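You operate a simulated robot arm through the tools that you are given. There is no shell and no other tool. Be economical: measure what you need, move in short steps, check, and stop when the job is done.

Carry out the task below with a simulated two-armed robot. There is one attempt and no reset: what you move stays moved.

JOB
Pick up the tissue pack with one hand, pass it to the other hand and put it on the monitor side of the scanner bench top. Set down upright: tissue pack.
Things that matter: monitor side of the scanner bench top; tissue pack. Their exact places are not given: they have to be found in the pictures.

Only the result counts: the job must be done as asked and must still hold three seconds after the hand-in. Knocking over, shifting, dropping, spilling or breaking anything else fails it.

ROBOT AND FRAMES
Two 7-joint arms with two-finger parallel grippers on one trunk, on a base that drives. Base frame: it is fixed to the floor where the robot stands at the start and does not move with it; the origin is under the middle of the robot, x ahead of it, y to its left, z up; the surface under the hand at the start is at about z = 760. Units: mm, degrees, N and s.
The left shoulder is at the start at [70, 163, 1045], the right one opposite. With the tool pointing down near the work surface each hand reaches from about 400 to 880 mm from the robot's upright axis, wherever it stands, measured 20 degrees to its own side. Places, roughly: monitor side of the scanner bench top [1400, 1400, 800]. Payload 3.43 kg a hand.
Tool frame (each hand has its own): the origin (TCP) lies between the finger pads and is the grasp point; the fingertips stand 34 mm ahead of it; z points along the fingers, y is the line along which they close. The gripper opens to 128 mm. The fingers are 24 mm wide and 12 mm thick; the gripper's body (48 by 130 mm) begins 96 mm behind the TCP.
Orientation is told as [roll, pitch, yaw] about the base's x, y, z axes, in that order, counted from this pose: with the fingers straight down and closing along the base's y, the tool's x points along the base's -x, its y along +y and its z along -z.

CONTROLS
- The arms move only by the tool step_arm. It takes "left_commands", "right_commands" or both (then of equal length, played together; a hand with none holds still); each is a list of rows, each an object (a shift or turn left out is 0, a gripper value left out holds the last) with "slide": the shift along the tool's x, y, z in mm, a list of three; "rot": the turn, a rotation vector about the tool's x, y, z in degrees, a list of three. In form: [{"slide": [dx, dy, dz], "rot": [rx, ry, rz]}, ...]. A call has 1 to 10 rows; each row shifts and turns the commanded pose from where the row before left it, along the tool's axes as they then stand. "left_claw" and "right_claw" are, for a hand that has rows, the finger opening in mm, from 0 to 128, set as the call begins (left out, the last holds). Each row takes 0.2 s and may step no farther than 50 mm and 8.6 degrees from the row before; otherwise, or with a gripper value out of range, the whole call is refused. Where a pose cannot be reached the arm comes as near as it can. A force on the tool above 40 N (or 10 N above the force at the start of the call, whichever is more), or a blocked arm, ends the call early, and 0.2 s more pass. Each finger travels about 153 mm/s and halts on what it meets, pressing with about 29 N; the grip force reading is that of the motor and also rises with nothing between the fingers. The clock runs only during rows and for 0.2 s after the last one: add rows that do not move to give the fingers time. It gives the time, the measured TCP pose, the force on the tool (base axes), the opening and the grip force at its end, in the units of the frame above (readings bear some noise), with the torque about the TCP (base axes, N m) and any sound that the robot's microphone picked up.
- Cameras (640 x 400 px; columns grow to the right, rows downward): "scene" is now at [133.3, 21.7, 1265.3]; the picture's right is [0.23, -0.97, 0.00], its down [-0.63, -0.15, -0.77] and it looks along [0.74, 0.18, -0.64] (base axes); focal length 286 px, centre (320, 200). "left" rides on the left gripper at [76, 11, -160] in its tool frame; the picture's right is [-0.15, 0.99, 0.00], its down [-0.88, -0.13, -0.46] and it looks along [-0.45, -0.07, 0.89] (tool axes); focal length 234 px, centre (320, 200). "right" rides on the right gripper at [76, -11, -160] in its tool frame; the picture's right is [0.15, 0.99, 0.00], its down [-0.88, 0.13, -0.45] and it looks along [-0.45, 0.07, 0.89] (tool axes); focal length 234 px, centre (320, 200).
- capture(camera): a new picture of that camera. It takes no simulated time.
- raise_lower(by): slides the trunk up (or, below 0, down) by that many mm; the arms and the scene camera ride with it, the base frame stays. It gives what a move gives, with no picture.
- base_move(legs): drives the robot by 1 to 6 legs, each [ahead, left, turn to the left] in mm, mm and degrees, along the robot's own axes; the way and the turn of a leg run together, so that a leg with both is an arc; at most 1500 mm and 180 degrees a leg. The arms and the cameras ride along, it lands a little off, and it stops where it bumps. It gives what a move gives.
- turn_head(pan, tilt): turns the head with the scene camera to pan (to the left, within 86 degrees either way) and tilt (down, from -29 to 69), counted from straight ahead of the robot. It gives what a move gives.
- pixel_to_xyz(camera, pixels): there is no depth. For up to 12 entries [column, row, z] of the newest picture of that camera ("zoom" is the newest enlarged one), the place [x, y] in the base frame at which the ray of that pixel passes the height z, good to about 2 mm. It takes no simulated time.
- close_up(camera, box): a new picture of the part [left, top, right, bottom] of that camera's present view, enlarged. It takes no simulated time.
- finish_job(): hands the job in; it is judged then, once.

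Work in short steps. Measure before you move; look again where a grasp or a placing could have gone wrong, and mend it. You have 80 turns and 62 pictures in all, those below and enlarged ones among them. Open the grippers and draw the arms clear of the work before you hand the job in, unless the task says otherwise; then end with one line.

The tools are called after "Emit:" by a JSON object that holds its "name" and its "arguments". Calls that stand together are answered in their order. step_arm: Moves the arms, as the interface text tells. Its arguments: {"type":"object","properties":{"left_commands":{"type":"array"},"left_claw":{"type":"number"},"right_commands":{"type":"array"},"right_claw":{"type":"number"}},"required":[]} The other tools are called the same way: raise_lower (by) slides the trunk up or down; base_move (legs) drives the base; turn_head (pan, tilt) turns the head that bears the scene camera; capture (camera) takes a picture; pixel_to_xyz (camera, pixels) gives the place at which the rays of pixels pass given heights; close_up (camera, box) takes an enlarged picture of a part of a camera's view; finish_job () hands the job in.

At the start:

```text
t: 0.0
left_eef_pos: [478.0, 322.4, 1037.8]
left_orientation: [0.0, 0.1, 0.1]
left_force: [0.0, -0.2, 0.0]
left_wrist_torque: [0.02, 0.01, -0.02]
left_grip_width: 128.2
left_finger_force: 0.1
right_eef_pos: [719.5, -52.1, 991.5]
right_orientation: [0.0, 0.0, 0.0]
right_force: [0.3, 0.2, 0.3]
right_wrist_torque: [0.03, -0.01, 0.01]
right_grip_width: 128.0
right_finger_force: 0.1
trunk travel left (down, up): [-525.0, 415.0]
robot x, y, heading: [-2.2, -0.2, -0.3]
head pan, tilt: [13.5, 40.0]
```

scene: 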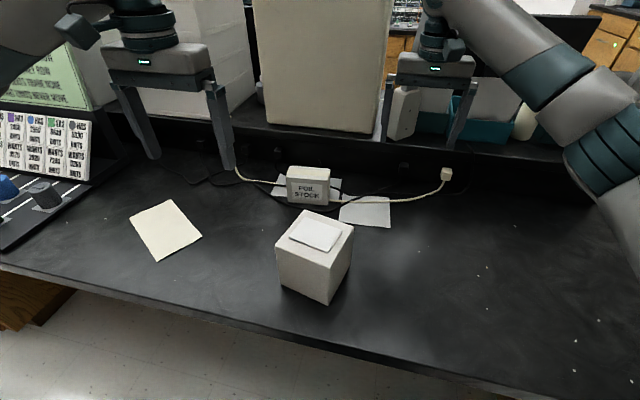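
right: 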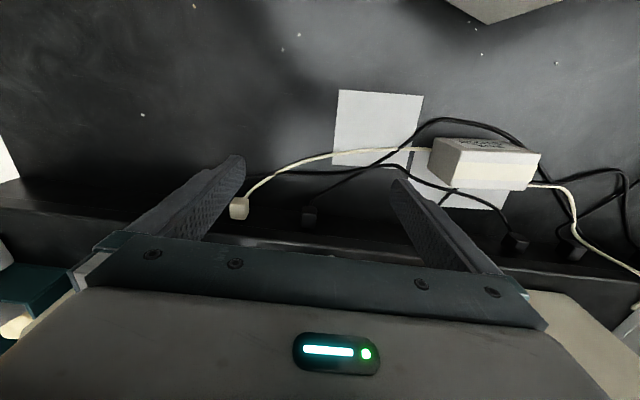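
left: 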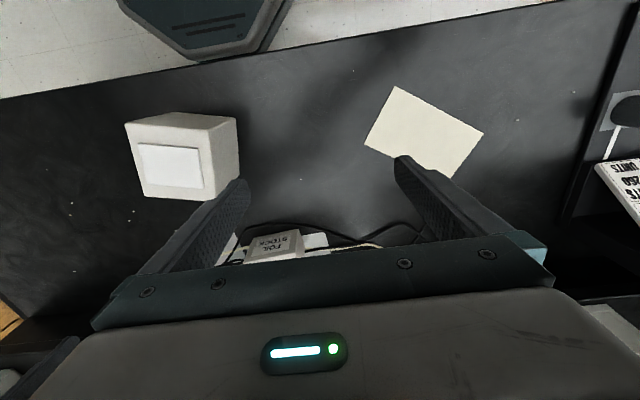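

The white box at about (315,255) looks like a tissue pack; I enlarge it to check and measure its corners.

Emit:
{"name": "close_up", "arguments": {"camera": "scene", "box": [240, 150, 400, 320]}}

Emit:
{"name": "pixel_to_xyz", "arguments": {"camera": "scene", "pixels": [[281, 284, 760], [328, 304, 760], [348, 268, 760], [276, 243, 860], [328, 262, 860], [354, 222, 860], [307, 210, 860], [314, 235, 860]]}}

```text
2.35 times, centred on (320, 235) of scene
```

zoom: 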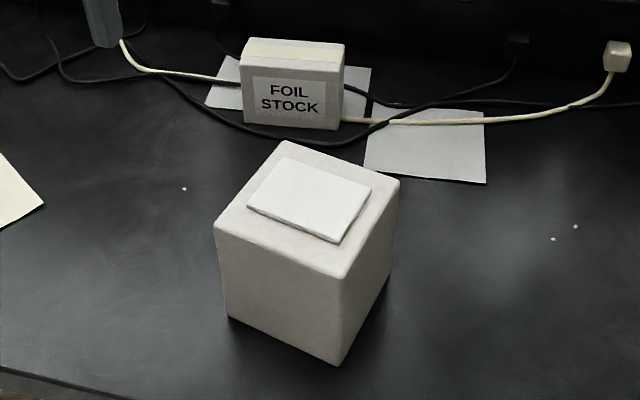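

```text
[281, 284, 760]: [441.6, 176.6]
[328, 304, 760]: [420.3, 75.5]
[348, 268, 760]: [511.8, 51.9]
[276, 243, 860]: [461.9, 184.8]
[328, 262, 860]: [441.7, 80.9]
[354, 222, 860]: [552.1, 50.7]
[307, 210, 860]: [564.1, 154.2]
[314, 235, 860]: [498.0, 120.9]
```

The box is about 100 x 105 x 125 mm with its top near z 885. Next I look left towards the scanner bench, and also around.

Emit:
{"name": "turn_head", "arguments": {"pan": 50, "tilt": 20}}

Emit:
{"name": "capture", "arguments": {"camera": "scene"}}

Emit:
{"name": "turn_head", "arguments": {"pan": 85, "tilt": 35}}

Emit:
{"name": "capture", "arguments": {"camera": "scene"}}

Emit:
{"name": "turn_head", "arguments": {"pan": -35, "tilt": 30}}

Emit:
{"name": "capture", "arguments": {"camera": "scene"}}

```text
t: 1.0
left_eef_pos: [479.1, 322.6, 1038.7]
left_orientation: [0.1, 0.0, 0.1]
left_force: [0.1, 0.1, -0.3]
left_wrist_torque: [0.02, 0.03, -0.03]
left_grip_width: 128.0
left_finger_force: 0.1
right_eef_pos: [719.6, -51.8, 991.0]
right_orientation: [0.0, 0.1, 0.0]
right_force: [-0.2, -0.3, 0.0]
right_wrist_torque: [0.03, 0.03, 0.03]
right_grip_width: 128.1
right_finger_force: 0.0
trunk travel left (down, up): [-525.0, 415.0]
robot x, y, heading: [1.8, -2.9, -0.1]
head pan, tilt: [50.0, 20.0]
```

```text
57 pictures are left
```

scene: 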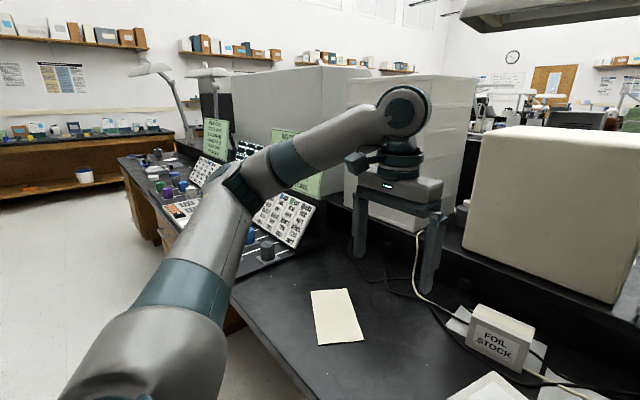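

```text
t: 2.0
left_eef_pos: [478.5, 322.2, 1038.9]
left_orientation: [0.0, 0.0, 0.0]
left_force: [-0.3, 0.3, 0.0]
left_wrist_torque: [0.02, -0.03, 0.02]
left_grip_width: 127.9
left_finger_force: 0.0
right_eef_pos: [718.7, -51.7, 990.8]
right_orientation: [0.0, 0.0, 0.0]
right_force: [0.1, -0.2, -0.3]
right_wrist_torque: [0.05, 0.03, 0.03]
right_grip_width: 127.7
right_finger_force: 0.1
trunk travel left (down, up): [-525.0, 415.0]
robot x, y, heading: [0.2, -0.9, -0.0]
head pan, tilt: [85.0, 35.0]
```

```text
56 pictures are left
```

scene: 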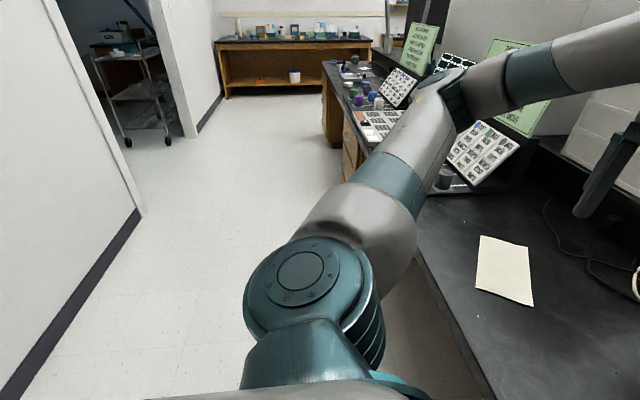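

```text
t: 4.0
left_eef_pos: [479.8, 322.9, 1038.2]
left_orientation: [0.0, 0.0, -0.1]
left_force: [-0.2, 0.8, 1.1]
left_wrist_torque: [-0.02, -0.02, -0.01]
left_grip_width: 127.9
left_finger_force: 0.0
right_eef_pos: [719.3, -52.5, 991.0]
right_orientation: [-0.1, 0.0, 0.0]
right_force: [0.2, 0.1, -0.8]
right_wrist_torque: [0.03, 0.0, -0.03]
right_grip_width: 128.2
right_finger_force: 0.2
trunk travel left (down, up): [-525.0, 415.0]
robot x, y, heading: [3.5, -1.0, 0.2]
head pan, tilt: [-35.0, 30.0]
```

```text
55 pictures are left
```

scene: 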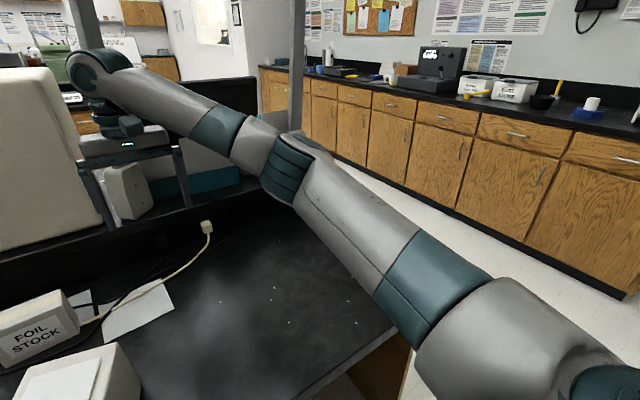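

The target near (1400,1400) is hidden behind the big boxes. I raise the trunk to look over them.

Emit:
{"name": "raise_lower", "arguments": {"by": 400}}

Emit:
{"name": "turn_head", "arguments": {"pan": 45, "tilt": 25}}

Emit:
{"name": "capture", "arguments": {"camera": "scene"}}

Emit:
{"name": "pixel_to_xyz", "arguments": {"camera": "scene", "pixels": [[320, 200, 800], [100, 200, 800], [100, 300, 760], [300, 380, 760], [500, 200, 800], [320, 100, 800]]}}

```text
t: 6.3
left_eef_pos: [478.9, 319.3, 1288.9]
left_orientation: [0.1, 0.1, -0.1]
left_force: [0.0, -0.1, 0.4]
left_wrist_torque: [-0.01, 0.02, 0.04]
left_grip_width: 127.8
left_finger_force: 0.0
right_eef_pos: [700.3, -59.0, 1128.1]
right_orientation: [-1.0, 9.7, -0.3]
right_force: [0.4, 0.8, 0.2]
right_wrist_torque: [0.01, -0.01, 0.07]
right_grip_width: 127.8
right_finger_force: 0.0
trunk travel left (down, up): [-771.0, 169.0]
robot x, y, heading: [0.1, 0.6, -0.3]
head pan, tilt: [-35.0, 30.0]
stopped: the arm was blocked; the commanded pose is now the measured one
```

```text
t: 7.8
left_eef_pos: [480.7, 319.1, 1284.6]
left_orientation: [0.1, 0.1, 0.0]
left_force: [-0.5, -0.7, -0.3]
left_wrist_torque: [0.0, -0.02, 0.02]
left_grip_width: 127.9
left_finger_force: 0.0
right_eef_pos: [703.0, -56.5, 1126.7]
right_orientation: [-0.8, 9.4, -0.2]
right_force: [0.4, -0.8, 0.4]
right_wrist_torque: [-0.03, 0.03, -0.04]
right_grip_width: 127.9
right_finger_force: 0.1
trunk travel left (down, up): [-771.0, 169.0]
robot x, y, heading: [-0.3, 4.6, 0.0]
head pan, tilt: [45.0, 25.0]
```

```text
54 pictures are left
```

scene: 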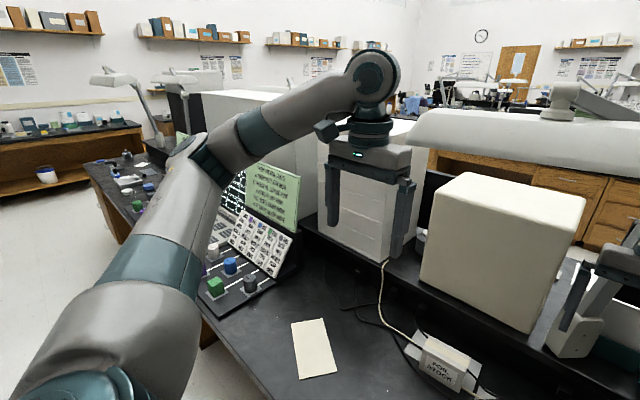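

```text
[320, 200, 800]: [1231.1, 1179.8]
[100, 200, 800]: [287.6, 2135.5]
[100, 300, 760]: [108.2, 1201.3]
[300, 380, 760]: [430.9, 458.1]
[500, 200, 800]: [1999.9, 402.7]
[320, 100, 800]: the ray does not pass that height
```

The right arm was blocked during the raise, likely near the overhead hood at (540,130), so I lower again a bit. I also read positions of bench features from this picture.

Emit:
{"name": "pixel_to_xyz", "arguments": {"camera": "scene", "pixels": [[85, 165, 760], [200, 315, 760], [255, 400, 760], [125, 240, 760], [300, 245, 760], [385, 265, 760], [530, 330, 800], [330, 240, 800], [430, 250, 800], [600, 230, 0], [20, 205, 0], [150, 118, 760]]}}

Emit:
{"name": "raise_lower", "arguments": {"by": -246}}

```text
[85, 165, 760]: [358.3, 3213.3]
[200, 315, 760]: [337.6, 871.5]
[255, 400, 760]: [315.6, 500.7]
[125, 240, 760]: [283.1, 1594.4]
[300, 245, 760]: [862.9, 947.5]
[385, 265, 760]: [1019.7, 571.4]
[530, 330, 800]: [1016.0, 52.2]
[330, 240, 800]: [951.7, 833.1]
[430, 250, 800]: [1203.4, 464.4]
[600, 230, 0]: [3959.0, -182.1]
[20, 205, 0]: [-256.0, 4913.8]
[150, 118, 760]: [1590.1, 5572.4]
```

```text
t: 10.4
left_eef_pos: [477.8, 322.0, 1039.2]
left_orientation: [0.0, -0.1, 0.1]
left_force: [0.6, -0.7, 0.2]
left_wrist_torque: [-0.01, 0.01, -0.05]
left_grip_width: 127.7
left_finger_force: 0.1
right_eef_pos: [699.8, -53.7, 883.1]
right_orientation: [-1.0, 9.3, -0.2]
right_force: [1.0, 0.4, -0.2]
right_wrist_torque: [-0.02, 0.0, 0.01]
right_grip_width: 128.0
right_finger_force: 0.1
trunk travel left (down, up): [-525.0, 415.0]
robot x, y, heading: [-3.3, -1.4, -0.1]
head pan, tilt: [45.0, 25.0]
```

Bench front edge runs along x≈330 and the target is on the far side of the island, beyond the shelf. My plan is to grip the box from the side with the left hand, pass it to the right hand from above, then drive around. I raise the right hand clear first and measure the neighbourhood again.

Emit:
{"name": "step_arm", "arguments": {"right_commands": [{"slide": [0, 0, -40], "rot": [0, -4.6, 0]}, {"slide": [0, 0, -40], "rot": [0, -4.6, 0]}, {"slide": [20, -40, -20]}, {"slide": [20, -40, 0]}, {"slide": [20, -40, 0]}, {"slide": [20, -40, 0]}]}}

Emit:
{"name": "turn_head", "arguments": {"pan": 20, "tilt": 45}}

Emit:
{"name": "capture", "arguments": {"camera": "scene"}}

```text
t: 11.8
left_eef_pos: [477.6, 321.0, 1039.1]
left_orientation: [0.1, 0.0, 0.0]
left_force: [0.0, 0.3, 0.2]
left_wrist_torque: [0.0, -0.01, 0.02]
left_grip_width: 128.0
left_finger_force: 0.1
right_eef_pos: [629.2, -214.1, 984.9]
right_orientation: [-0.9, 0.3, 0.0]
right_force: [-0.4, -0.4, -0.7]
right_wrist_torque: [0.02, 0.01, 0.0]
right_grip_width: 127.9
right_finger_force: 0.0
trunk travel left (down, up): [-525.0, 415.0]
robot x, y, heading: [-0.0, -4.5, 0.0]
head pan, tilt: [45.0, 25.0]
```

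```text
t: 12.7
left_eef_pos: [477.6, 322.5, 1039.4]
left_orientation: [0.0, 0.0, -0.1]
left_force: [0.1, 0.7, 0.4]
left_wrist_torque: [0.0, 0.01, -0.03]
left_grip_width: 128.1
left_finger_force: 0.1
right_eef_pos: [629.9, -212.2, 984.5]
right_orientation: [-0.9, 0.2, 0.0]
right_force: [0.1, -0.4, -0.1]
right_wrist_torque: [0.01, 0.02, 0.02]
right_grip_width: 127.9
right_finger_force: 0.1
trunk travel left (down, up): [-525.0, 415.0]
robot x, y, heading: [-3.0, 0.5, -0.0]
head pan, tilt: [20.0, 45.0]
```

```text
53 pictures are left
```

scene: 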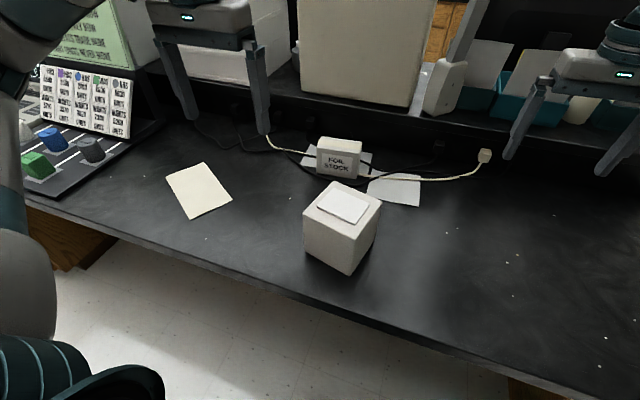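

Emit:
{"name": "close_up", "arguments": {"camera": "scene", "box": [290, 170, 394, 285]}}

Emit:
{"name": "pixel_to_xyz", "arguments": {"camera": "scene", "pixels": [[318, 175, 760], [356, 179, 760], [320, 138, 820], [188, 217, 760], [232, 200, 760], [55, 198, 760], [150, 130, 760], [100, 225, 760], [507, 368, 760], [295, 95, 800], [80, 160, 800]]}}

```text
3.48 times, centred on (342, 228) of scene
```

zoom: 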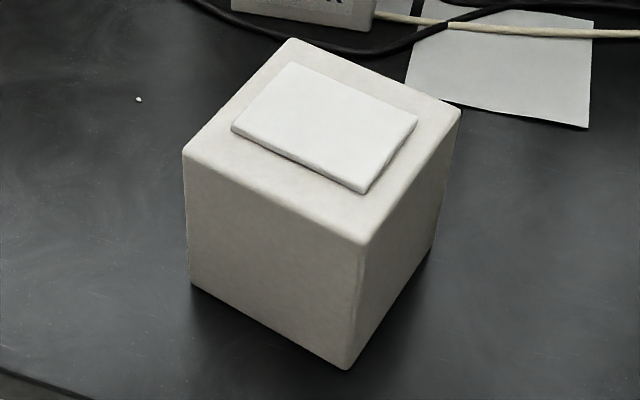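

```text
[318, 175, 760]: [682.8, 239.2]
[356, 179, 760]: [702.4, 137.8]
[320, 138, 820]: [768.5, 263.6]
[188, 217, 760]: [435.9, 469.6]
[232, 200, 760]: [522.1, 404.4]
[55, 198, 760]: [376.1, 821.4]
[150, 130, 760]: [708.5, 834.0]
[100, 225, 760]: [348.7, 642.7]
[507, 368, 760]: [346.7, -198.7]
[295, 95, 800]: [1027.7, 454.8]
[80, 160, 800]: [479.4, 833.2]
```

I measure the box corners from the enlarged view at several heights.

Emit:
{"name": "pixel_to_xyz", "arguments": {"camera": "zoom", "pixels": [[190, 284, 760], [347, 369, 760], [432, 251, 760], [184, 153, 860], [362, 245, 860], [460, 110, 860], [290, 38, 860], [184, 153, 880], [362, 245, 880], [460, 110, 880], [290, 38, 880]]}}

```text
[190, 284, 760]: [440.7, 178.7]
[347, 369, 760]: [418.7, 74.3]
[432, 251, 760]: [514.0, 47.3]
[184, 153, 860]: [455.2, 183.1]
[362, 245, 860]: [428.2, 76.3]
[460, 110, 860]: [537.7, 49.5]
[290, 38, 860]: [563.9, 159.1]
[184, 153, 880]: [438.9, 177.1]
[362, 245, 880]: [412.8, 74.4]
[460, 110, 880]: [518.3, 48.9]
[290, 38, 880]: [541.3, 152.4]
```

The box has centre about (478,113), a footprint near 106 x 104 mm, its top near z 878 and yaw ≈ -13°. I rotate the left hand in the air to point sideways (along -y of the box) with its camera up, half of the turn first.

Emit:
{"name": "step_arm", "arguments": {"left_commands": [{"rot": [4.256, 5.353, -4.256]}, {"rot": [4.256, 5.353, -4.256]}, {"rot": [4.256, 5.353, -4.256]}, {"rot": [4.256, 5.353, -4.256]}, {"rot": [4.256, 5.353, -4.256]}, {"rot": [4.256, 5.353, -4.256]}, {"rot": [4.256, 5.353, -4.256]}]}}

```text
t: 14.3
left_eef_pos: [477.3, 322.1, 1039.6]
left_orientation: [-22.8, 42.8, 22.8]
left_force: [0.0, 0.0, -0.1]
left_wrist_torque: [-0.01, 0.01, 0.0]
left_grip_width: 128.2
left_finger_force: 0.1
right_eef_pos: [629.5, -210.4, 983.7]
right_orientation: [-1.0, 0.2, 0.0]
right_force: [0.0, 0.1, 0.7]
right_wrist_torque: [0.0, -0.02, 0.02]
right_grip_width: 128.2
right_finger_force: 0.1
trunk travel left (down, up): [-525.0, 415.0]
robot x, y, heading: [-1.8, -0.5, -0.0]
head pan, tilt: [20.0, 45.0]
```

The turn tracks well; I do the second half.

Emit:
{"name": "step_arm", "arguments": {"left_commands": [{"rot": [4.256, 5.353, -4.256]}, {"rot": [4.256, 5.353, -4.256]}, {"rot": [4.256, 5.353, -4.256]}, {"rot": [4.256, 5.353, -4.256]}, {"rot": [4.256, 5.353, -4.256]}, {"rot": [4.256, 5.353, -4.256]}, {"rot": [4.256, 5.353, -4.256]}, {}]}}

Emit:
{"name": "capture", "arguments": {"camera": "scene"}}

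Emit:
{"name": "capture", "arguments": {"camera": "left"}}

```text
t: 16.1
left_eef_pos: [479.1, 322.1, 1039.2]
left_orientation: [118.4, 89.9, -164.7]
left_force: [0.7, 0.7, 1.3]
left_wrist_torque: [0.02, -0.02, 0.0]
left_grip_width: 128.1
left_finger_force: 0.0
right_eef_pos: [629.4, -211.9, 984.5]
right_orientation: [-0.9, 0.2, 0.0]
right_force: [-0.4, -0.6, 0.9]
right_wrist_torque: [0.04, -0.02, 0.01]
right_grip_width: 127.9
right_finger_force: 0.1
trunk travel left (down, up): [-525.0, 415.0]
robot x, y, heading: [3.4, 3.3, -0.2]
head pan, tilt: [20.0, 45.0]
```

```text
51 pictures are left
```

scene: 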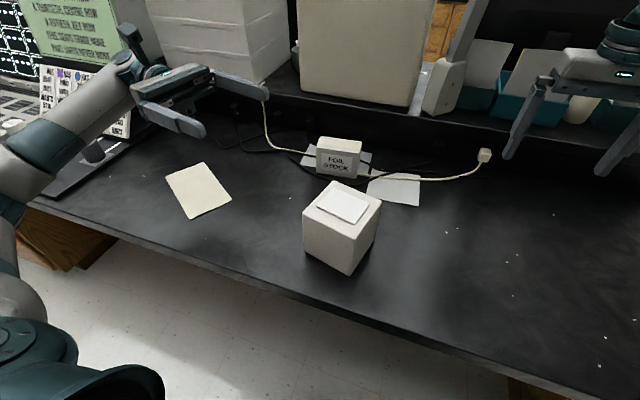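

```text
50 pictures are left
```

left: 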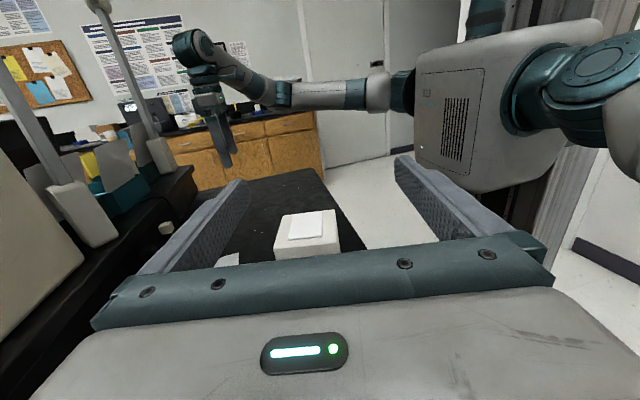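

Left hand is level with its camera up (heading ≈ 13° as wanted). I shift it to the approach line, tilt 12° so the wrist rides higher, and descend part way.

Emit:
{"name": "step_arm", "arguments": {"left_commands": [{"slide": [0, -46, -5.5]}, {"rot": [0, -6, 0]}, {"rot": [0, -6, 0]}, {"slide": [-44, 0, 9.4]}, {"slide": [-44, 0, 9.4]}, {"slide": [-44, 0, 9.4]}, {"slide": [-44, 0, 9.4]}, {}]}}

Emit:
{"name": "capture", "arguments": {"camera": "scene"}}

Emit:
{"name": "capture", "arguments": {"camera": "left"}}

```text
t: 17.9
left_eef_pos: [523.4, 316.5, 856.1]
left_orientation: [-0.1, 78.0, 76.9]
left_force: [0.0, 0.2, -0.6]
left_wrist_torque: [-0.01, -0.01, -0.01]
left_grip_width: 128.2
left_finger_force: 0.1
right_eef_pos: [630.0, -212.1, 984.4]
right_orientation: [-0.9, 0.2, 0.0]
right_force: [-0.2, 0.0, 0.4]
right_wrist_torque: [0.0, -0.02, 0.01]
right_grip_width: 128.1
right_finger_force: 0.1
trunk travel left (down, up): [-525.0, 415.0]
robot x, y, heading: [4.2, 0.3, 0.0]
head pan, tilt: [20.0, 45.0]
```

```text
49 pictures are left
```

scene: 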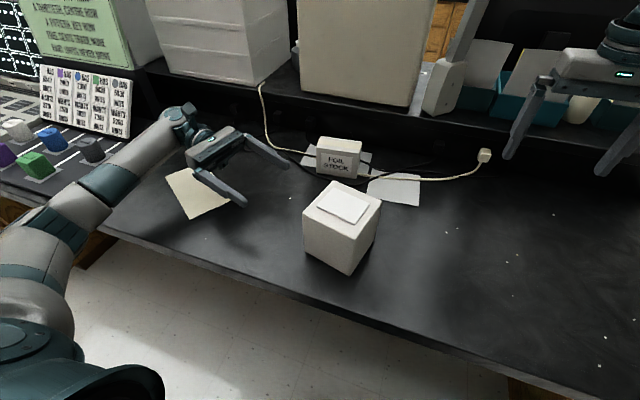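

```text
48 pictures are left
```

left: 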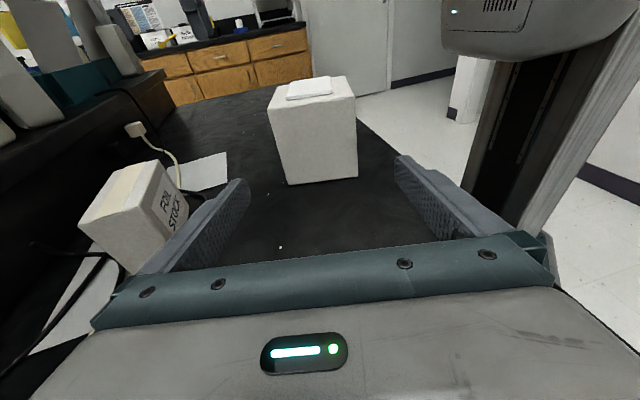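

The box sits squarely between the fingers ahead of the left hand. I check where the forearm is relative to the knob board before lowering further.

Emit:
{"name": "pixel_to_xyz", "arguments": {"camera": "scene", "pixels": [[110, 205, 830], [110, 205, 880], [110, 205, 920], [185, 125, 900], [185, 125, 940], [90, 158, 790], [110, 150, 800], [90, 205, 760], [62, 220, 950]]}}

Emit:
{"name": "close_up", "arguments": {"camera": "scene", "box": [0, 80, 200, 260]}}

```text
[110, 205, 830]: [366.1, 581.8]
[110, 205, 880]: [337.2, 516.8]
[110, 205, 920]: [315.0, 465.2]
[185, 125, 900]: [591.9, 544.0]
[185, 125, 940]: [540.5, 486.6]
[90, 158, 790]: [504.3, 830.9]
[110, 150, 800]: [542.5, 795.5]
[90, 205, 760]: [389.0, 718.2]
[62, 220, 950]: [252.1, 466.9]
```

```text
2.22 times, centred on (100, 170) of scene
```

zoom: 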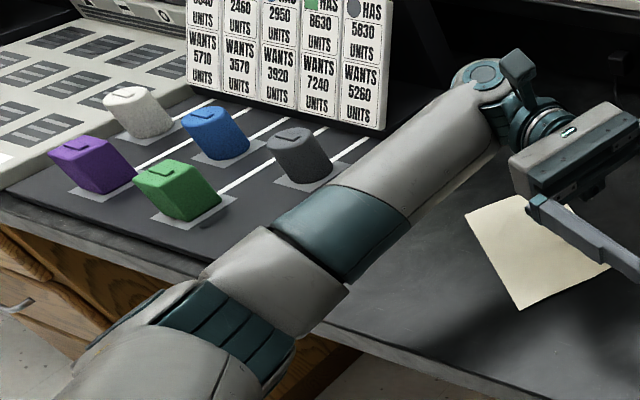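

Forearm stays well clear of the board (y>780). I lower 44 mm and advance 110 mm to just ahead of the box face.

Emit:
{"name": "step_arm", "arguments": {"left_commands": [{"slide": [-43, -1.6, 9.1]}, {"slide": [7.6, 0, 35.8]}, {"slide": [7.6, 0, 35.8]}, {"slide": [7.6, 0, 35.8]}, {}]}}

Emit:
{"name": "capture", "arguments": {"camera": "left"}}

Emit:
{"name": "close_up", "arguments": {"camera": "scene", "box": [180, 100, 420, 290]}}

```text
t: 19.1
left_eef_pos: [500.9, 211.3, 814.7]
left_orientation: [0.1, 78.1, 77.2]
left_force: [-0.3, 0.4, 0.1]
left_wrist_torque: [0.0, 0.03, -0.03]
left_grip_width: 128.3
left_finger_force: 0.1
right_eef_pos: [629.7, -212.1, 984.0]
right_orientation: [-1.0, 0.3, 0.0]
right_force: [0.4, 0.2, -0.2]
right_wrist_torque: [-0.03, -0.05, -0.01]
right_grip_width: 128.0
right_finger_force: 0.2
trunk travel left (down, up): [-525.0, 415.0]
robot x, y, heading: [-0.9, 1.1, 0.0]
head pan, tilt: [20.0, 45.0]
```

```text
46 pictures are left
```

left: 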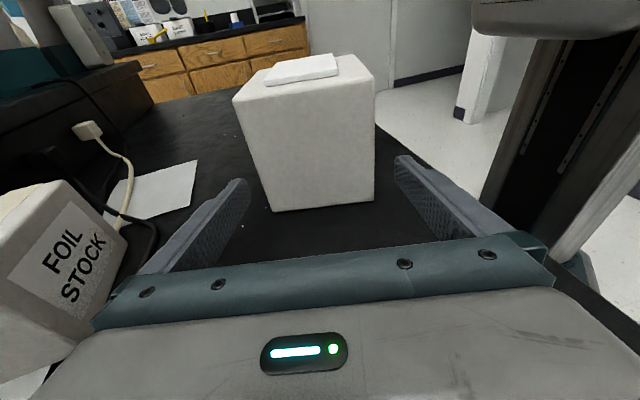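

```text
2.11 times, centred on (300, 195) of scene
```

zoom: 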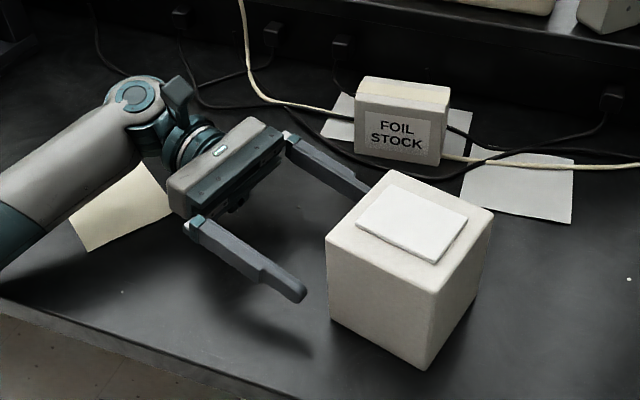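

Fingers are about to straddle the box. I check the near face corners from the left camera (272,211) and (374,201).

Emit:
{"name": "pixel_to_xyz", "arguments": {"camera": "left", "pixels": [[272, 211, 760], [374, 201, 760], [233, 97, 878], [373, 70, 878]]}}

```text
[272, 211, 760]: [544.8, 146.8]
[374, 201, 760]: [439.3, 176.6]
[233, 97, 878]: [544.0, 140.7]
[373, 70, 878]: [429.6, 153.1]
```

The box needs about -3.6 mm along tool y and about -1.5° of yaw from the hand. I correct that and advance the remaining 100 mm.

Emit:
{"name": "step_arm", "arguments": {"left_commands": [{"slide": [0, -3.6, 0], "rot": [-1.5, 0, 0]}, {"slide": [7, 0, 32.6]}, {"slide": [7, 0, 32.6]}, {"slide": [7, 0, 32.6]}, {}]}}

Emit:
{"name": "capture", "arguments": {"camera": "left"}}

Emit:
{"name": "close_up", "arguments": {"camera": "scene", "box": [180, 100, 420, 290]}}

```text
t: 20.3
left_eef_pos: [477.3, 115.8, 820.4]
left_orientation: [-1.1, 77.5, 74.9]
left_force: [0.4, 0.4, 0.2]
left_wrist_torque: [0.01, -0.05, 0.0]
left_grip_width: 128.1
left_finger_force: 0.2
right_eef_pos: [625.5, -210.9, 987.9]
right_orientation: [-0.8, -0.2, 0.1]
right_force: [0.0, 0.9, -0.6]
right_wrist_torque: [-0.03, 0.02, 0.01]
right_grip_width: 127.8
right_finger_force: 0.1
trunk travel left (down, up): [-525.0, 415.0]
robot x, y, heading: [-1.5, 2.0, 0.1]
head pan, tilt: [20.0, 45.0]
```

```text
44 pictures are left
```

left: 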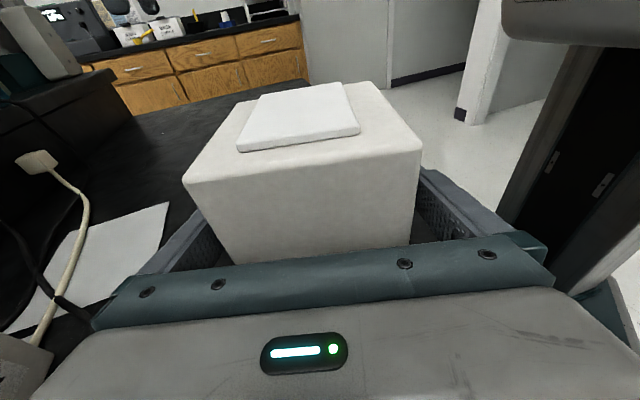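

```text
2.11 times, centred on (300, 195) of scene
```

zoom: 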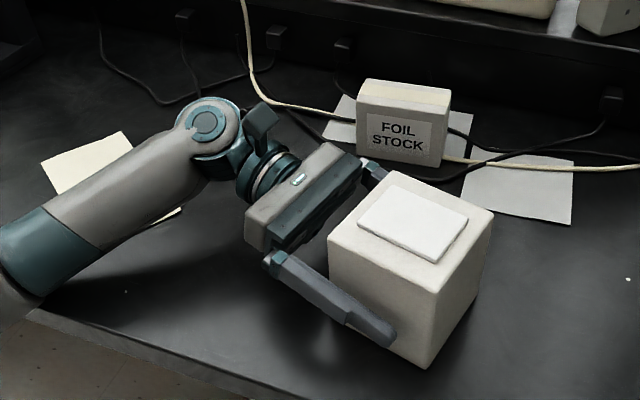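

Both fingers straddle the box with no contact. I close the left gripper on it.

Emit:
{"name": "step_arm", "arguments": {"left_commands": [{}, {}, {}, {}], "left_claw": 85}}

```text
t: 21.3
left_eef_pos: [477.5, 115.4, 820.6]
left_orientation: [-1.3, 77.2, 74.8]
left_force: [0.3, 1.6, 6.5]
left_wrist_torque: [-0.2, 0.59, -0.14]
left_grip_width: 109.9
left_finger_force: 28.9
right_eef_pos: [623.9, -213.9, 989.1]
right_orientation: [-0.8, -0.2, 0.0]
right_force: [-0.1, -0.7, 0.5]
right_wrist_torque: [0.01, 0.02, -0.02]
right_grip_width: 127.9
right_finger_force: 0.0
trunk travel left (down, up): [-525.0, 415.0]
robot x, y, heading: [-1.2, 0.2, 0.3]
head pan, tilt: [20.0, 45.0]
```

Grip holds at 109.9 mm with 29 N. I lift it 40 mm and check, then more.

Emit:
{"name": "step_arm", "arguments": {"left_commands": [{"slide": [19.5, 0, -4.3]}, {"slide": [19.5, 0, -4.3]}, {"slide": [19.5, 0, -4.3]}, {"slide": [19.5, 0, -4.3]}, {"slide": [19.5, 0, -4.3]}, {}]}}

Emit:
{"name": "close_up", "arguments": {"camera": "scene", "box": [180, 100, 420, 290]}}

Emit:
{"name": "capture", "arguments": {"camera": "left"}}

```text
t: 22.7
left_eef_pos: [481.5, 112.8, 916.1]
left_orientation: [1.6, 78.1, 77.1]
left_force: [-0.1, 0.2, -2.0]
left_wrist_torque: [0.04, 0.01, 0.01]
left_grip_width: 110.1
left_finger_force: 29.2
right_eef_pos: [630.8, -212.6, 983.9]
right_orientation: [-1.0, 0.2, -0.1]
right_force: [-0.8, 0.3, 0.3]
right_wrist_torque: [-0.01, -0.04, -0.02]
right_grip_width: 128.0
right_finger_force: 0.1
trunk travel left (down, up): [-525.0, 415.0]
robot x, y, heading: [0.2, -2.2, 0.1]
head pan, tilt: [20.0, 45.0]
```

```text
2.11 times, centred on (300, 195) of scene
```

zoom: 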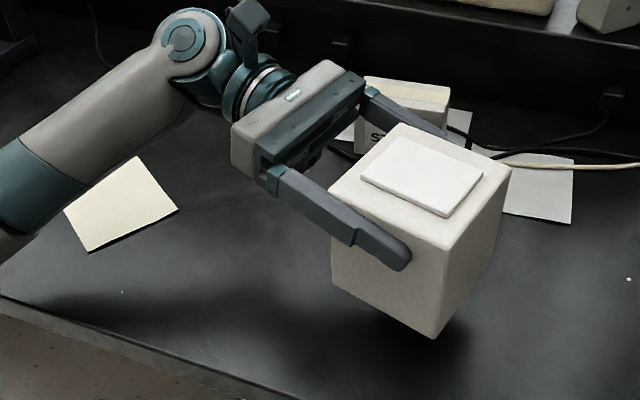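

```text
41 pictures are left
```

left: 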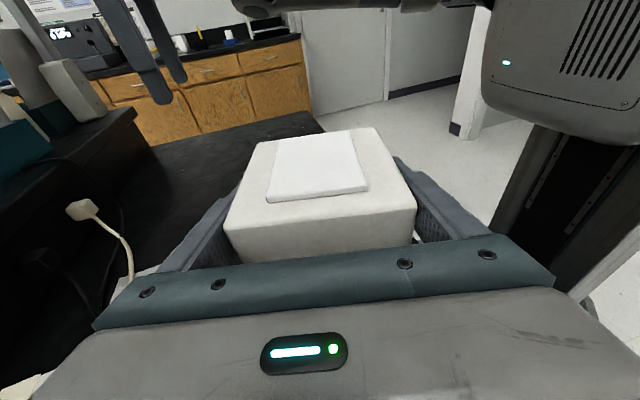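

The box lifted (about 2 N), but it may have slipped lower in the fingers. I measure its top corners in the scene view to find its height.

Emit:
{"name": "close_up", "arguments": {"camera": "scene", "box": [290, 130, 390, 235]}}

```text
3.81 times, centred on (340, 182) of scene
```

zoom: 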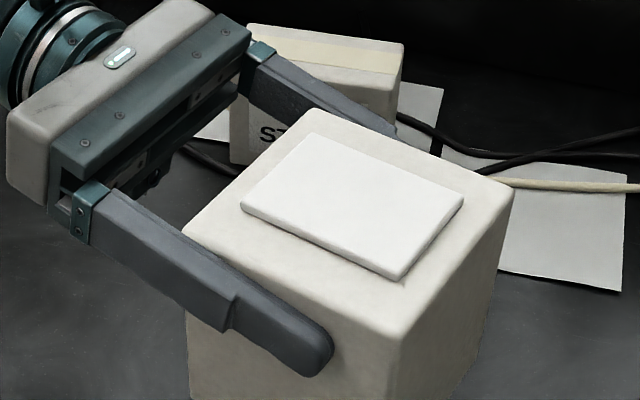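

Emit:
{"name": "pixel_to_xyz", "arguments": {"camera": "zoom", "pixels": [[184, 232, 930], [402, 345, 930], [514, 188, 930], [335, 112, 930], [184, 232, 960], [402, 345, 960], [514, 188, 960], [335, 112, 960]]}}

Emit:
{"name": "pixel_to_xyz", "arguments": {"camera": "left", "pixels": [[226, 233, 930], [414, 210, 930], [226, 233, 960], [414, 210, 960], [257, 143, 960], [378, 130, 960]]}}

```text
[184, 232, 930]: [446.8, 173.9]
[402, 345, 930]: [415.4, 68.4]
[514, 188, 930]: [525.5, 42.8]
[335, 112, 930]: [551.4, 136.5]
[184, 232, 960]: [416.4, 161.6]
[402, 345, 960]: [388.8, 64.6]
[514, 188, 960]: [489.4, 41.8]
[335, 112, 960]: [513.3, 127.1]
```

```text
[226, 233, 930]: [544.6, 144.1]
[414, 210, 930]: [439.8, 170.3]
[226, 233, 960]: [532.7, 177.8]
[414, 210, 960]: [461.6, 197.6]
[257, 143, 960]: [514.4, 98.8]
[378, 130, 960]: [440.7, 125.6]
```

The top is at z≈930, so the box was lifted only ~52 mm and slipped about 43 mm down in the fingers. I hold for a moment to see if it is still slipping.

Emit:
{"name": "step_arm", "arguments": {"left_commands": [{}, {}, {}]}}

Emit:
{"name": "close_up", "arguments": {"camera": "scene", "box": [290, 130, 390, 235]}}

```text
t: 23.5
left_eef_pos: [481.2, 112.6, 915.8]
left_orientation: [1.6, 78.0, 77.1]
left_force: [-0.1, -0.1, -2.3]
left_wrist_torque: [-0.03, -0.03, 0.01]
left_grip_width: 110.2
left_finger_force: 29.3
right_eef_pos: [630.8, -212.7, 984.4]
right_orientation: [-0.9, 0.2, 0.0]
right_force: [-0.5, 1.0, 0.0]
right_wrist_torque: [-0.01, 0.01, 0.04]
right_grip_width: 128.1
right_finger_force: 0.1
trunk travel left (down, up): [-525.0, 415.0]
robot x, y, heading: [0.6, 2.2, 0.0]
head pan, tilt: [20.0, 45.0]
```

```text
3.81 times, centred on (340, 182) of scene
```

zoom: 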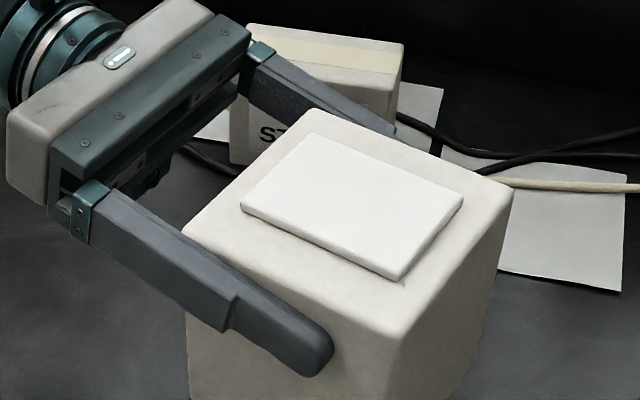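

It is stable now. I carry it slightly right and forward with the left hand, slowly, while the right hand rises and turns to the box's yaw.

Emit:
{"name": "step_arm", "arguments": {"left_commands": [{"slide": [9.25, -9.9, 11.5]}, {"slide": [9.25, -9.9, 11.5]}, {"slide": [9.25, -9.9, 11.5]}, {"slide": [9.25, -9.9, 11.5]}, {"slide": [9.25, -9.9, 11.5]}, {"slide": [9.25, -9.9, 11.5]}, {}], "right_commands": [{"slide": [0, 0, -25]}, {"slide": [0, 0, -25], "rot": [0, 0, 6.5]}, {"slide": [0, 0, -25], "rot": [0, 0, 6.5]}, {"slide": [0, 0, -20]}, {}, {}, {}]}}

Emit:
{"name": "capture", "arguments": {"camera": "scene"}}

Emit:
{"name": "capture", "arguments": {"camera": "right"}}

```text
t: 25.1
left_eef_pos: [518.3, 21.1, 953.5]
left_orientation: [1.6, 78.0, 77.1]
left_force: [0.4, 0.0, -2.1]
left_wrist_torque: [0.03, 0.0, -0.01]
left_grip_width: 109.7
left_finger_force: 29.0
right_eef_pos: [633.1, -211.2, 1079.0]
right_orientation: [-1.0, -0.1, -13.0]
right_force: [-0.3, -0.2, -1.3]
right_wrist_torque: [0.01, 0.02, 0.03]
right_grip_width: 127.9
right_finger_force: 0.2
trunk travel left (down, up): [-525.0, 415.0]
robot x, y, heading: [-1.5, 1.2, 0.0]
head pan, tilt: [20.0, 45.0]
```

```text
38 pictures are left
```

scene: 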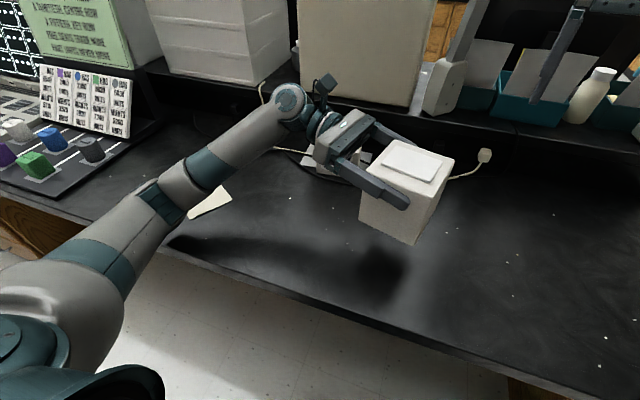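

```text
37 pictures are left
```

right: 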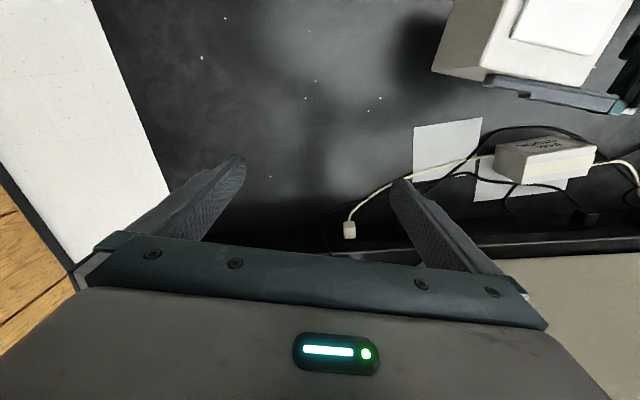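

I measure the box corners again in an enlarged scene view.

Emit:
{"name": "close_up", "arguments": {"camera": "scene", "box": [340, 120, 480, 260]}}

```text
2.86 times, centred on (410, 190) of scene
```

zoom: 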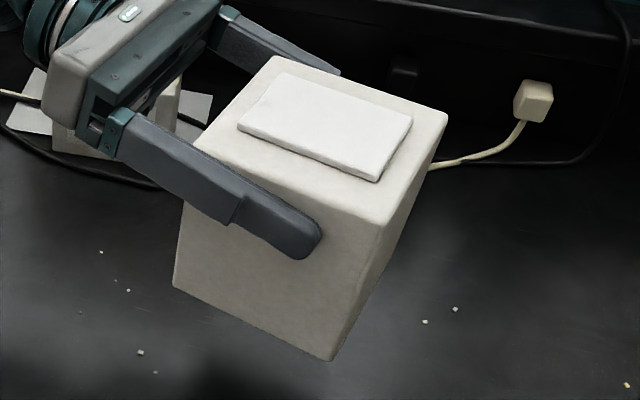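

Emit:
{"name": "pixel_to_xyz", "arguments": {"camera": "zoom", "pixels": [[195, 145, 968], [384, 226, 968], [448, 114, 968], [278, 56, 968], [173, 285, 850], [332, 361, 850]]}}

```text
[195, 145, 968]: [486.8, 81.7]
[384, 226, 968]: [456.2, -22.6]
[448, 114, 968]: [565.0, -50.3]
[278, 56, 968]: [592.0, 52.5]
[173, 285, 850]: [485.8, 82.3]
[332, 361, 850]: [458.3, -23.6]
```

The box is level: top z 968, centre (525,15), yaw ≈ -15°. I bring the right hand over it at the present height.

Emit:
{"name": "step_arm", "arguments": {"right_commands": [{"rot": [-1, 0, 2]}, {"slide": [27.1, 31.7, 0]}, {"slide": [27.1, 31.7, 0]}, {"slide": [27.1, 31.7, 0]}, {"slide": [27.1, 31.7, 0]}, {"slide": [27.1, 31.7, 0]}, {"slide": [27.1, 31.7, 0]}, {}]}}

Emit:
{"name": "capture", "arguments": {"camera": "right"}}

Emit:
{"name": "capture", "arguments": {"camera": "scene"}}

```text
t: 26.9
left_eef_pos: [517.9, 21.3, 954.4]
left_orientation: [1.5, 77.9, 77.1]
left_force: [-0.4, 0.1, -2.1]
left_wrist_torque: [0.01, -0.04, 0.04]
left_grip_width: 110.0
left_finger_force: 28.9
right_eef_pos: [524.2, 16.7, 1079.3]
right_orientation: [0.0, 0.0, -15.1]
right_force: [0.0, -1.0, 0.6]
right_wrist_torque: [0.04, 0.01, -0.03]
right_grip_width: 128.0
right_finger_force: 0.0
trunk travel left (down, up): [-525.0, 415.0]
robot x, y, heading: [1.9, 0.0, -0.2]
head pan, tilt: [20.0, 45.0]
```

```text
35 pictures are left
```

right: 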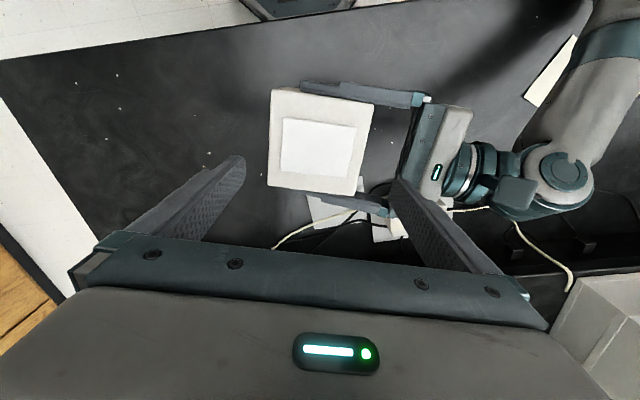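

```text
34 pictures are left
```

scene: 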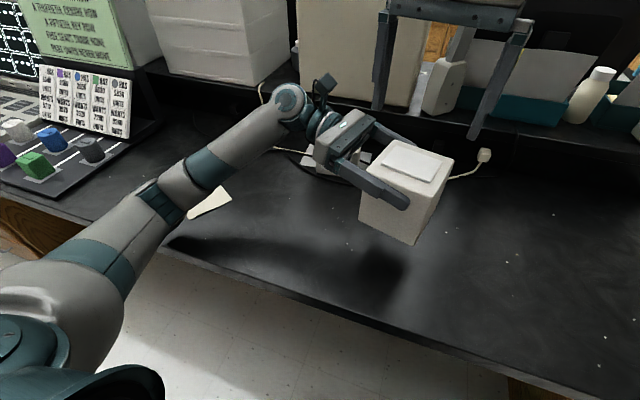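

I verify the box centre from the right camera's view of its top corners.

Emit:
{"name": "pixel_to_xyz", "arguments": {"camera": "right", "pixels": [[272, 88, 968], [374, 103, 968], [361, 194, 968], [267, 186, 968], [412, 150, 960]]}}

```text
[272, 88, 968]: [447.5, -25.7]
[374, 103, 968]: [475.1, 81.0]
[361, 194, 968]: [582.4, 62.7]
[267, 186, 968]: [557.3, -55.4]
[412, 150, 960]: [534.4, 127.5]
```

Centre agrees (~(520,15)). I lower the right hand 65 mm to just above the top and look.

Emit:
{"name": "step_arm", "arguments": {"right_commands": [{"slide": [0, -1.5, 32]}, {"slide": [0, 0, 32]}, {}]}}

Emit:
{"name": "capture", "arguments": {"camera": "right"}}

Emit:
{"name": "close_up", "arguments": {"camera": "scene", "box": [320, 50, 520, 260]}}

```text
t: 27.7
left_eef_pos: [517.2, 20.9, 953.7]
left_orientation: [1.5, 78.0, 77.0]
left_force: [-0.3, -0.3, -1.4]
left_wrist_torque: [0.03, 0.02, -0.02]
left_grip_width: 109.8
left_finger_force: 28.9
right_eef_pos: [522.9, 15.8, 1015.9]
right_orientation: [0.0, 0.1, -14.9]
right_force: [-0.2, 0.8, -0.4]
right_wrist_torque: [0.02, 0.0, 0.02]
right_grip_width: 128.2
right_finger_force: 0.1
trunk travel left (down, up): [-525.0, 415.0]
robot x, y, heading: [0.8, 0.4, -0.0]
head pan, tilt: [20.0, 45.0]
```

```text
33 pictures are left
```

right: 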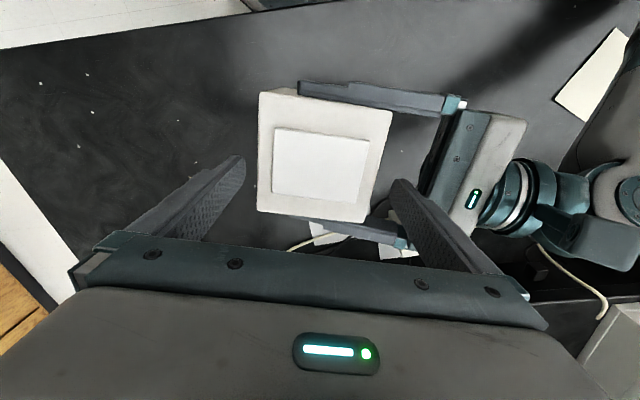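

```text
1.90 times, centred on (420, 155) of scene
```

zoom: 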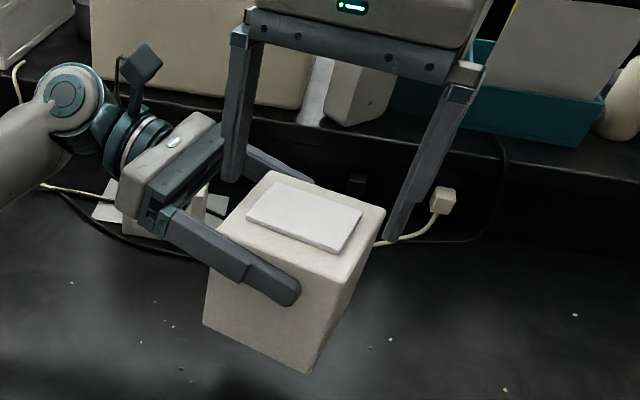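

Box is centred between the right fingers. I descend 88 mm in small steps.

Emit:
{"name": "step_arm", "arguments": {"right_commands": [{"slide": [0, 0, 22]}, {"slide": [0, 0, 22]}, {"slide": [0, 0, 22]}, {"slide": [0, 0, 22]}, {}]}}

Emit:
{"name": "capture", "arguments": {"camera": "right"}}

Emit:
{"name": "close_up", "arguments": {"camera": "scene", "box": [320, 50, 520, 260]}}

```text
t: 28.9
left_eef_pos: [518.1, 22.6, 953.7]
left_orientation: [1.5, 78.0, 76.9]
left_force: [0.5, -0.1, -1.3]
left_wrist_torque: [0.03, 0.03, -0.02]
left_grip_width: 110.1
left_finger_force: 29.0
right_eef_pos: [522.5, 15.8, 928.9]
right_orientation: [0.0, 0.1, -15.0]
right_force: [-0.7, -0.5, 0.3]
right_wrist_torque: [0.0, 0.01, 0.0]
right_grip_width: 128.1
right_finger_force: 0.0
trunk travel left (down, up): [-525.0, 415.0]
robot x, y, heading: [-0.0, -2.0, 0.1]
head pan, tilt: [20.0, 45.0]
```

```text
31 pictures are left
```

right: 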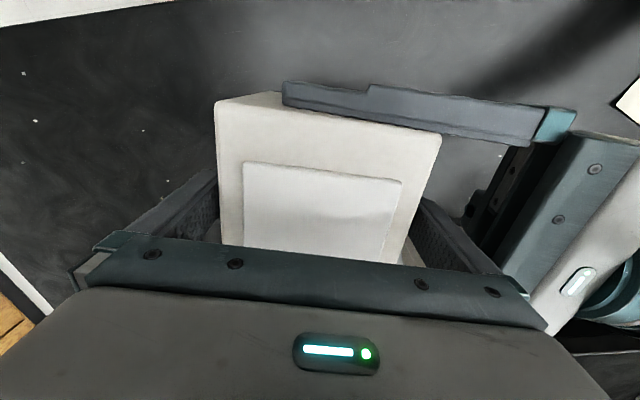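

```text
1.90 times, centred on (420, 155) of scene
```

zoom: 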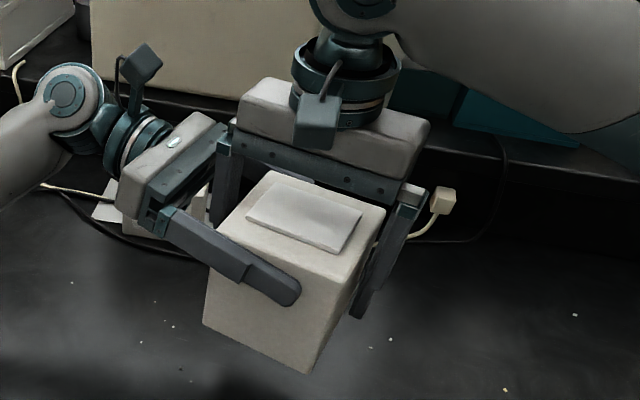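

Right fingers straddle the box's other two faces. I close the right gripper.

Emit:
{"name": "step_arm", "arguments": {"right_commands": [{}, {}, {}, {}], "right_claw": 80}}

```text
t: 29.9
left_eef_pos: [517.7, 22.4, 953.9]
left_orientation: [1.4, 78.0, 76.8]
left_force: [3.6, 28.4, -0.8]
left_wrist_torque: [-0.37, -0.32, -0.31]
left_grip_width: 110.3
left_finger_force: 28.9
right_eef_pos: [523.3, 15.8, 928.3]
right_orientation: [-0.1, 0.0, -15.2]
right_force: [-2.5, -27.7, 0.2]
right_wrist_torque: [1.13, 0.23, 0.43]
right_grip_width: 110.1
right_finger_force: 29.0
trunk travel left (down, up): [-525.0, 415.0]
robot x, y, heading: [-2.1, 1.1, -0.2]
head pan, tilt: [20.0, 45.0]
```

The right hand feels -28 N in y: only its -y finger presses. I shift the right hand in small steps toward -y to balance.

Emit:
{"name": "step_arm", "arguments": {"right_commands": [{"slide": [0, -0.7, 0]}, {"slide": [0, -0.7, 0]}, {}]}}

```text
t: 30.7
left_eef_pos: [517.5, 20.9, 953.7]
left_orientation: [1.5, 78.0, 76.9]
left_force: [4.6, -6.7, -0.4]
left_wrist_torque: [0.93, -0.45, 0.59]
left_grip_width: 109.8
left_finger_force: 29.3
right_eef_pos: [522.5, 14.1, 928.0]
right_orientation: [0.2, 0.0, -14.8]
right_force: [-4.7, 7.0, 0.7]
right_wrist_torque: [-1.11, 0.3, -0.61]
right_grip_width: 109.9
right_finger_force: 28.8
trunk travel left (down, up): [-525.0, 415.0]
robot x, y, heading: [0.4, 1.0, -0.1]
head pan, tilt: [20.0, 45.0]
```

Forces are nearly balanced and both grippers hold at 110 mm. I open the left hand.

Emit:
{"name": "step_arm", "arguments": {"left_commands": [{}, {}, {}], "left_claw": 128}}

Emit:
{"name": "capture", "arguments": {"camera": "left"}}

```text
t: 31.5
left_eef_pos: [517.5, 21.7, 954.7]
left_orientation: [1.6, 78.0, 77.1]
left_force: [-0.4, -0.2, 0.0]
left_wrist_torque: [-0.01, 0.03, 0.01]
left_grip_width: 127.9
left_finger_force: 0.1
right_eef_pos: [523.7, 12.8, 927.2]
right_orientation: [0.0, 0.0, -15.0]
right_force: [-0.5, -0.2, 0.5]
right_wrist_torque: [0.0, 0.02, -0.01]
right_grip_width: 109.6
right_finger_force: 29.1
trunk travel left (down, up): [-525.0, 415.0]
robot x, y, heading: [1.3, 0.5, -0.1]
head pan, tilt: [20.0, 45.0]
```

```text
29 pictures are left
```

left: 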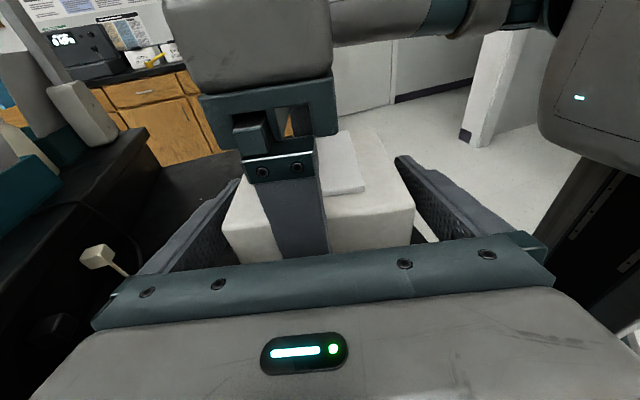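

Left is open; I draw it back along its own axis and look.

Emit:
{"name": "step_arm", "arguments": {"left_commands": [{"slide": [0, 0, -20]}, {"slide": [0, 0, -30]}, {"slide": [0, 0, -40]}, {"slide": [0, 0, -40]}, {"slide": [0, 0, -30]}, {}]}}

Emit:
{"name": "capture", "arguments": {"camera": "scene"}}

```text
t: 32.9
left_eef_pos: [557.9, 173.0, 986.3]
left_orientation: [1.4, 78.0, 76.9]
left_force: [0.8, -0.4, 0.6]
left_wrist_torque: [0.02, -0.03, 0.02]
left_grip_width: 128.1
left_finger_force: 0.1
right_eef_pos: [524.2, 12.8, 928.1]
right_orientation: [0.0, 0.0, -15.0]
right_force: [0.1, 0.1, 0.2]
right_wrist_torque: [0.0, -0.01, 0.03]
right_grip_width: 110.0
right_finger_force: 28.8
trunk travel left (down, up): [-525.0, 415.0]
robot x, y, heading: [-2.0, -1.0, -0.2]
head pan, tilt: [20.0, 45.0]
```

```text
28 pictures are left
```

scene: 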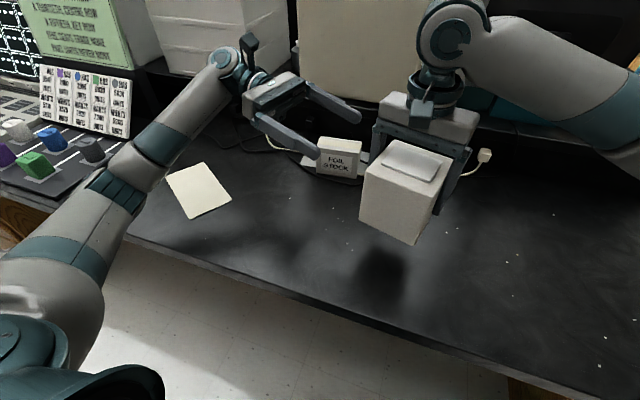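

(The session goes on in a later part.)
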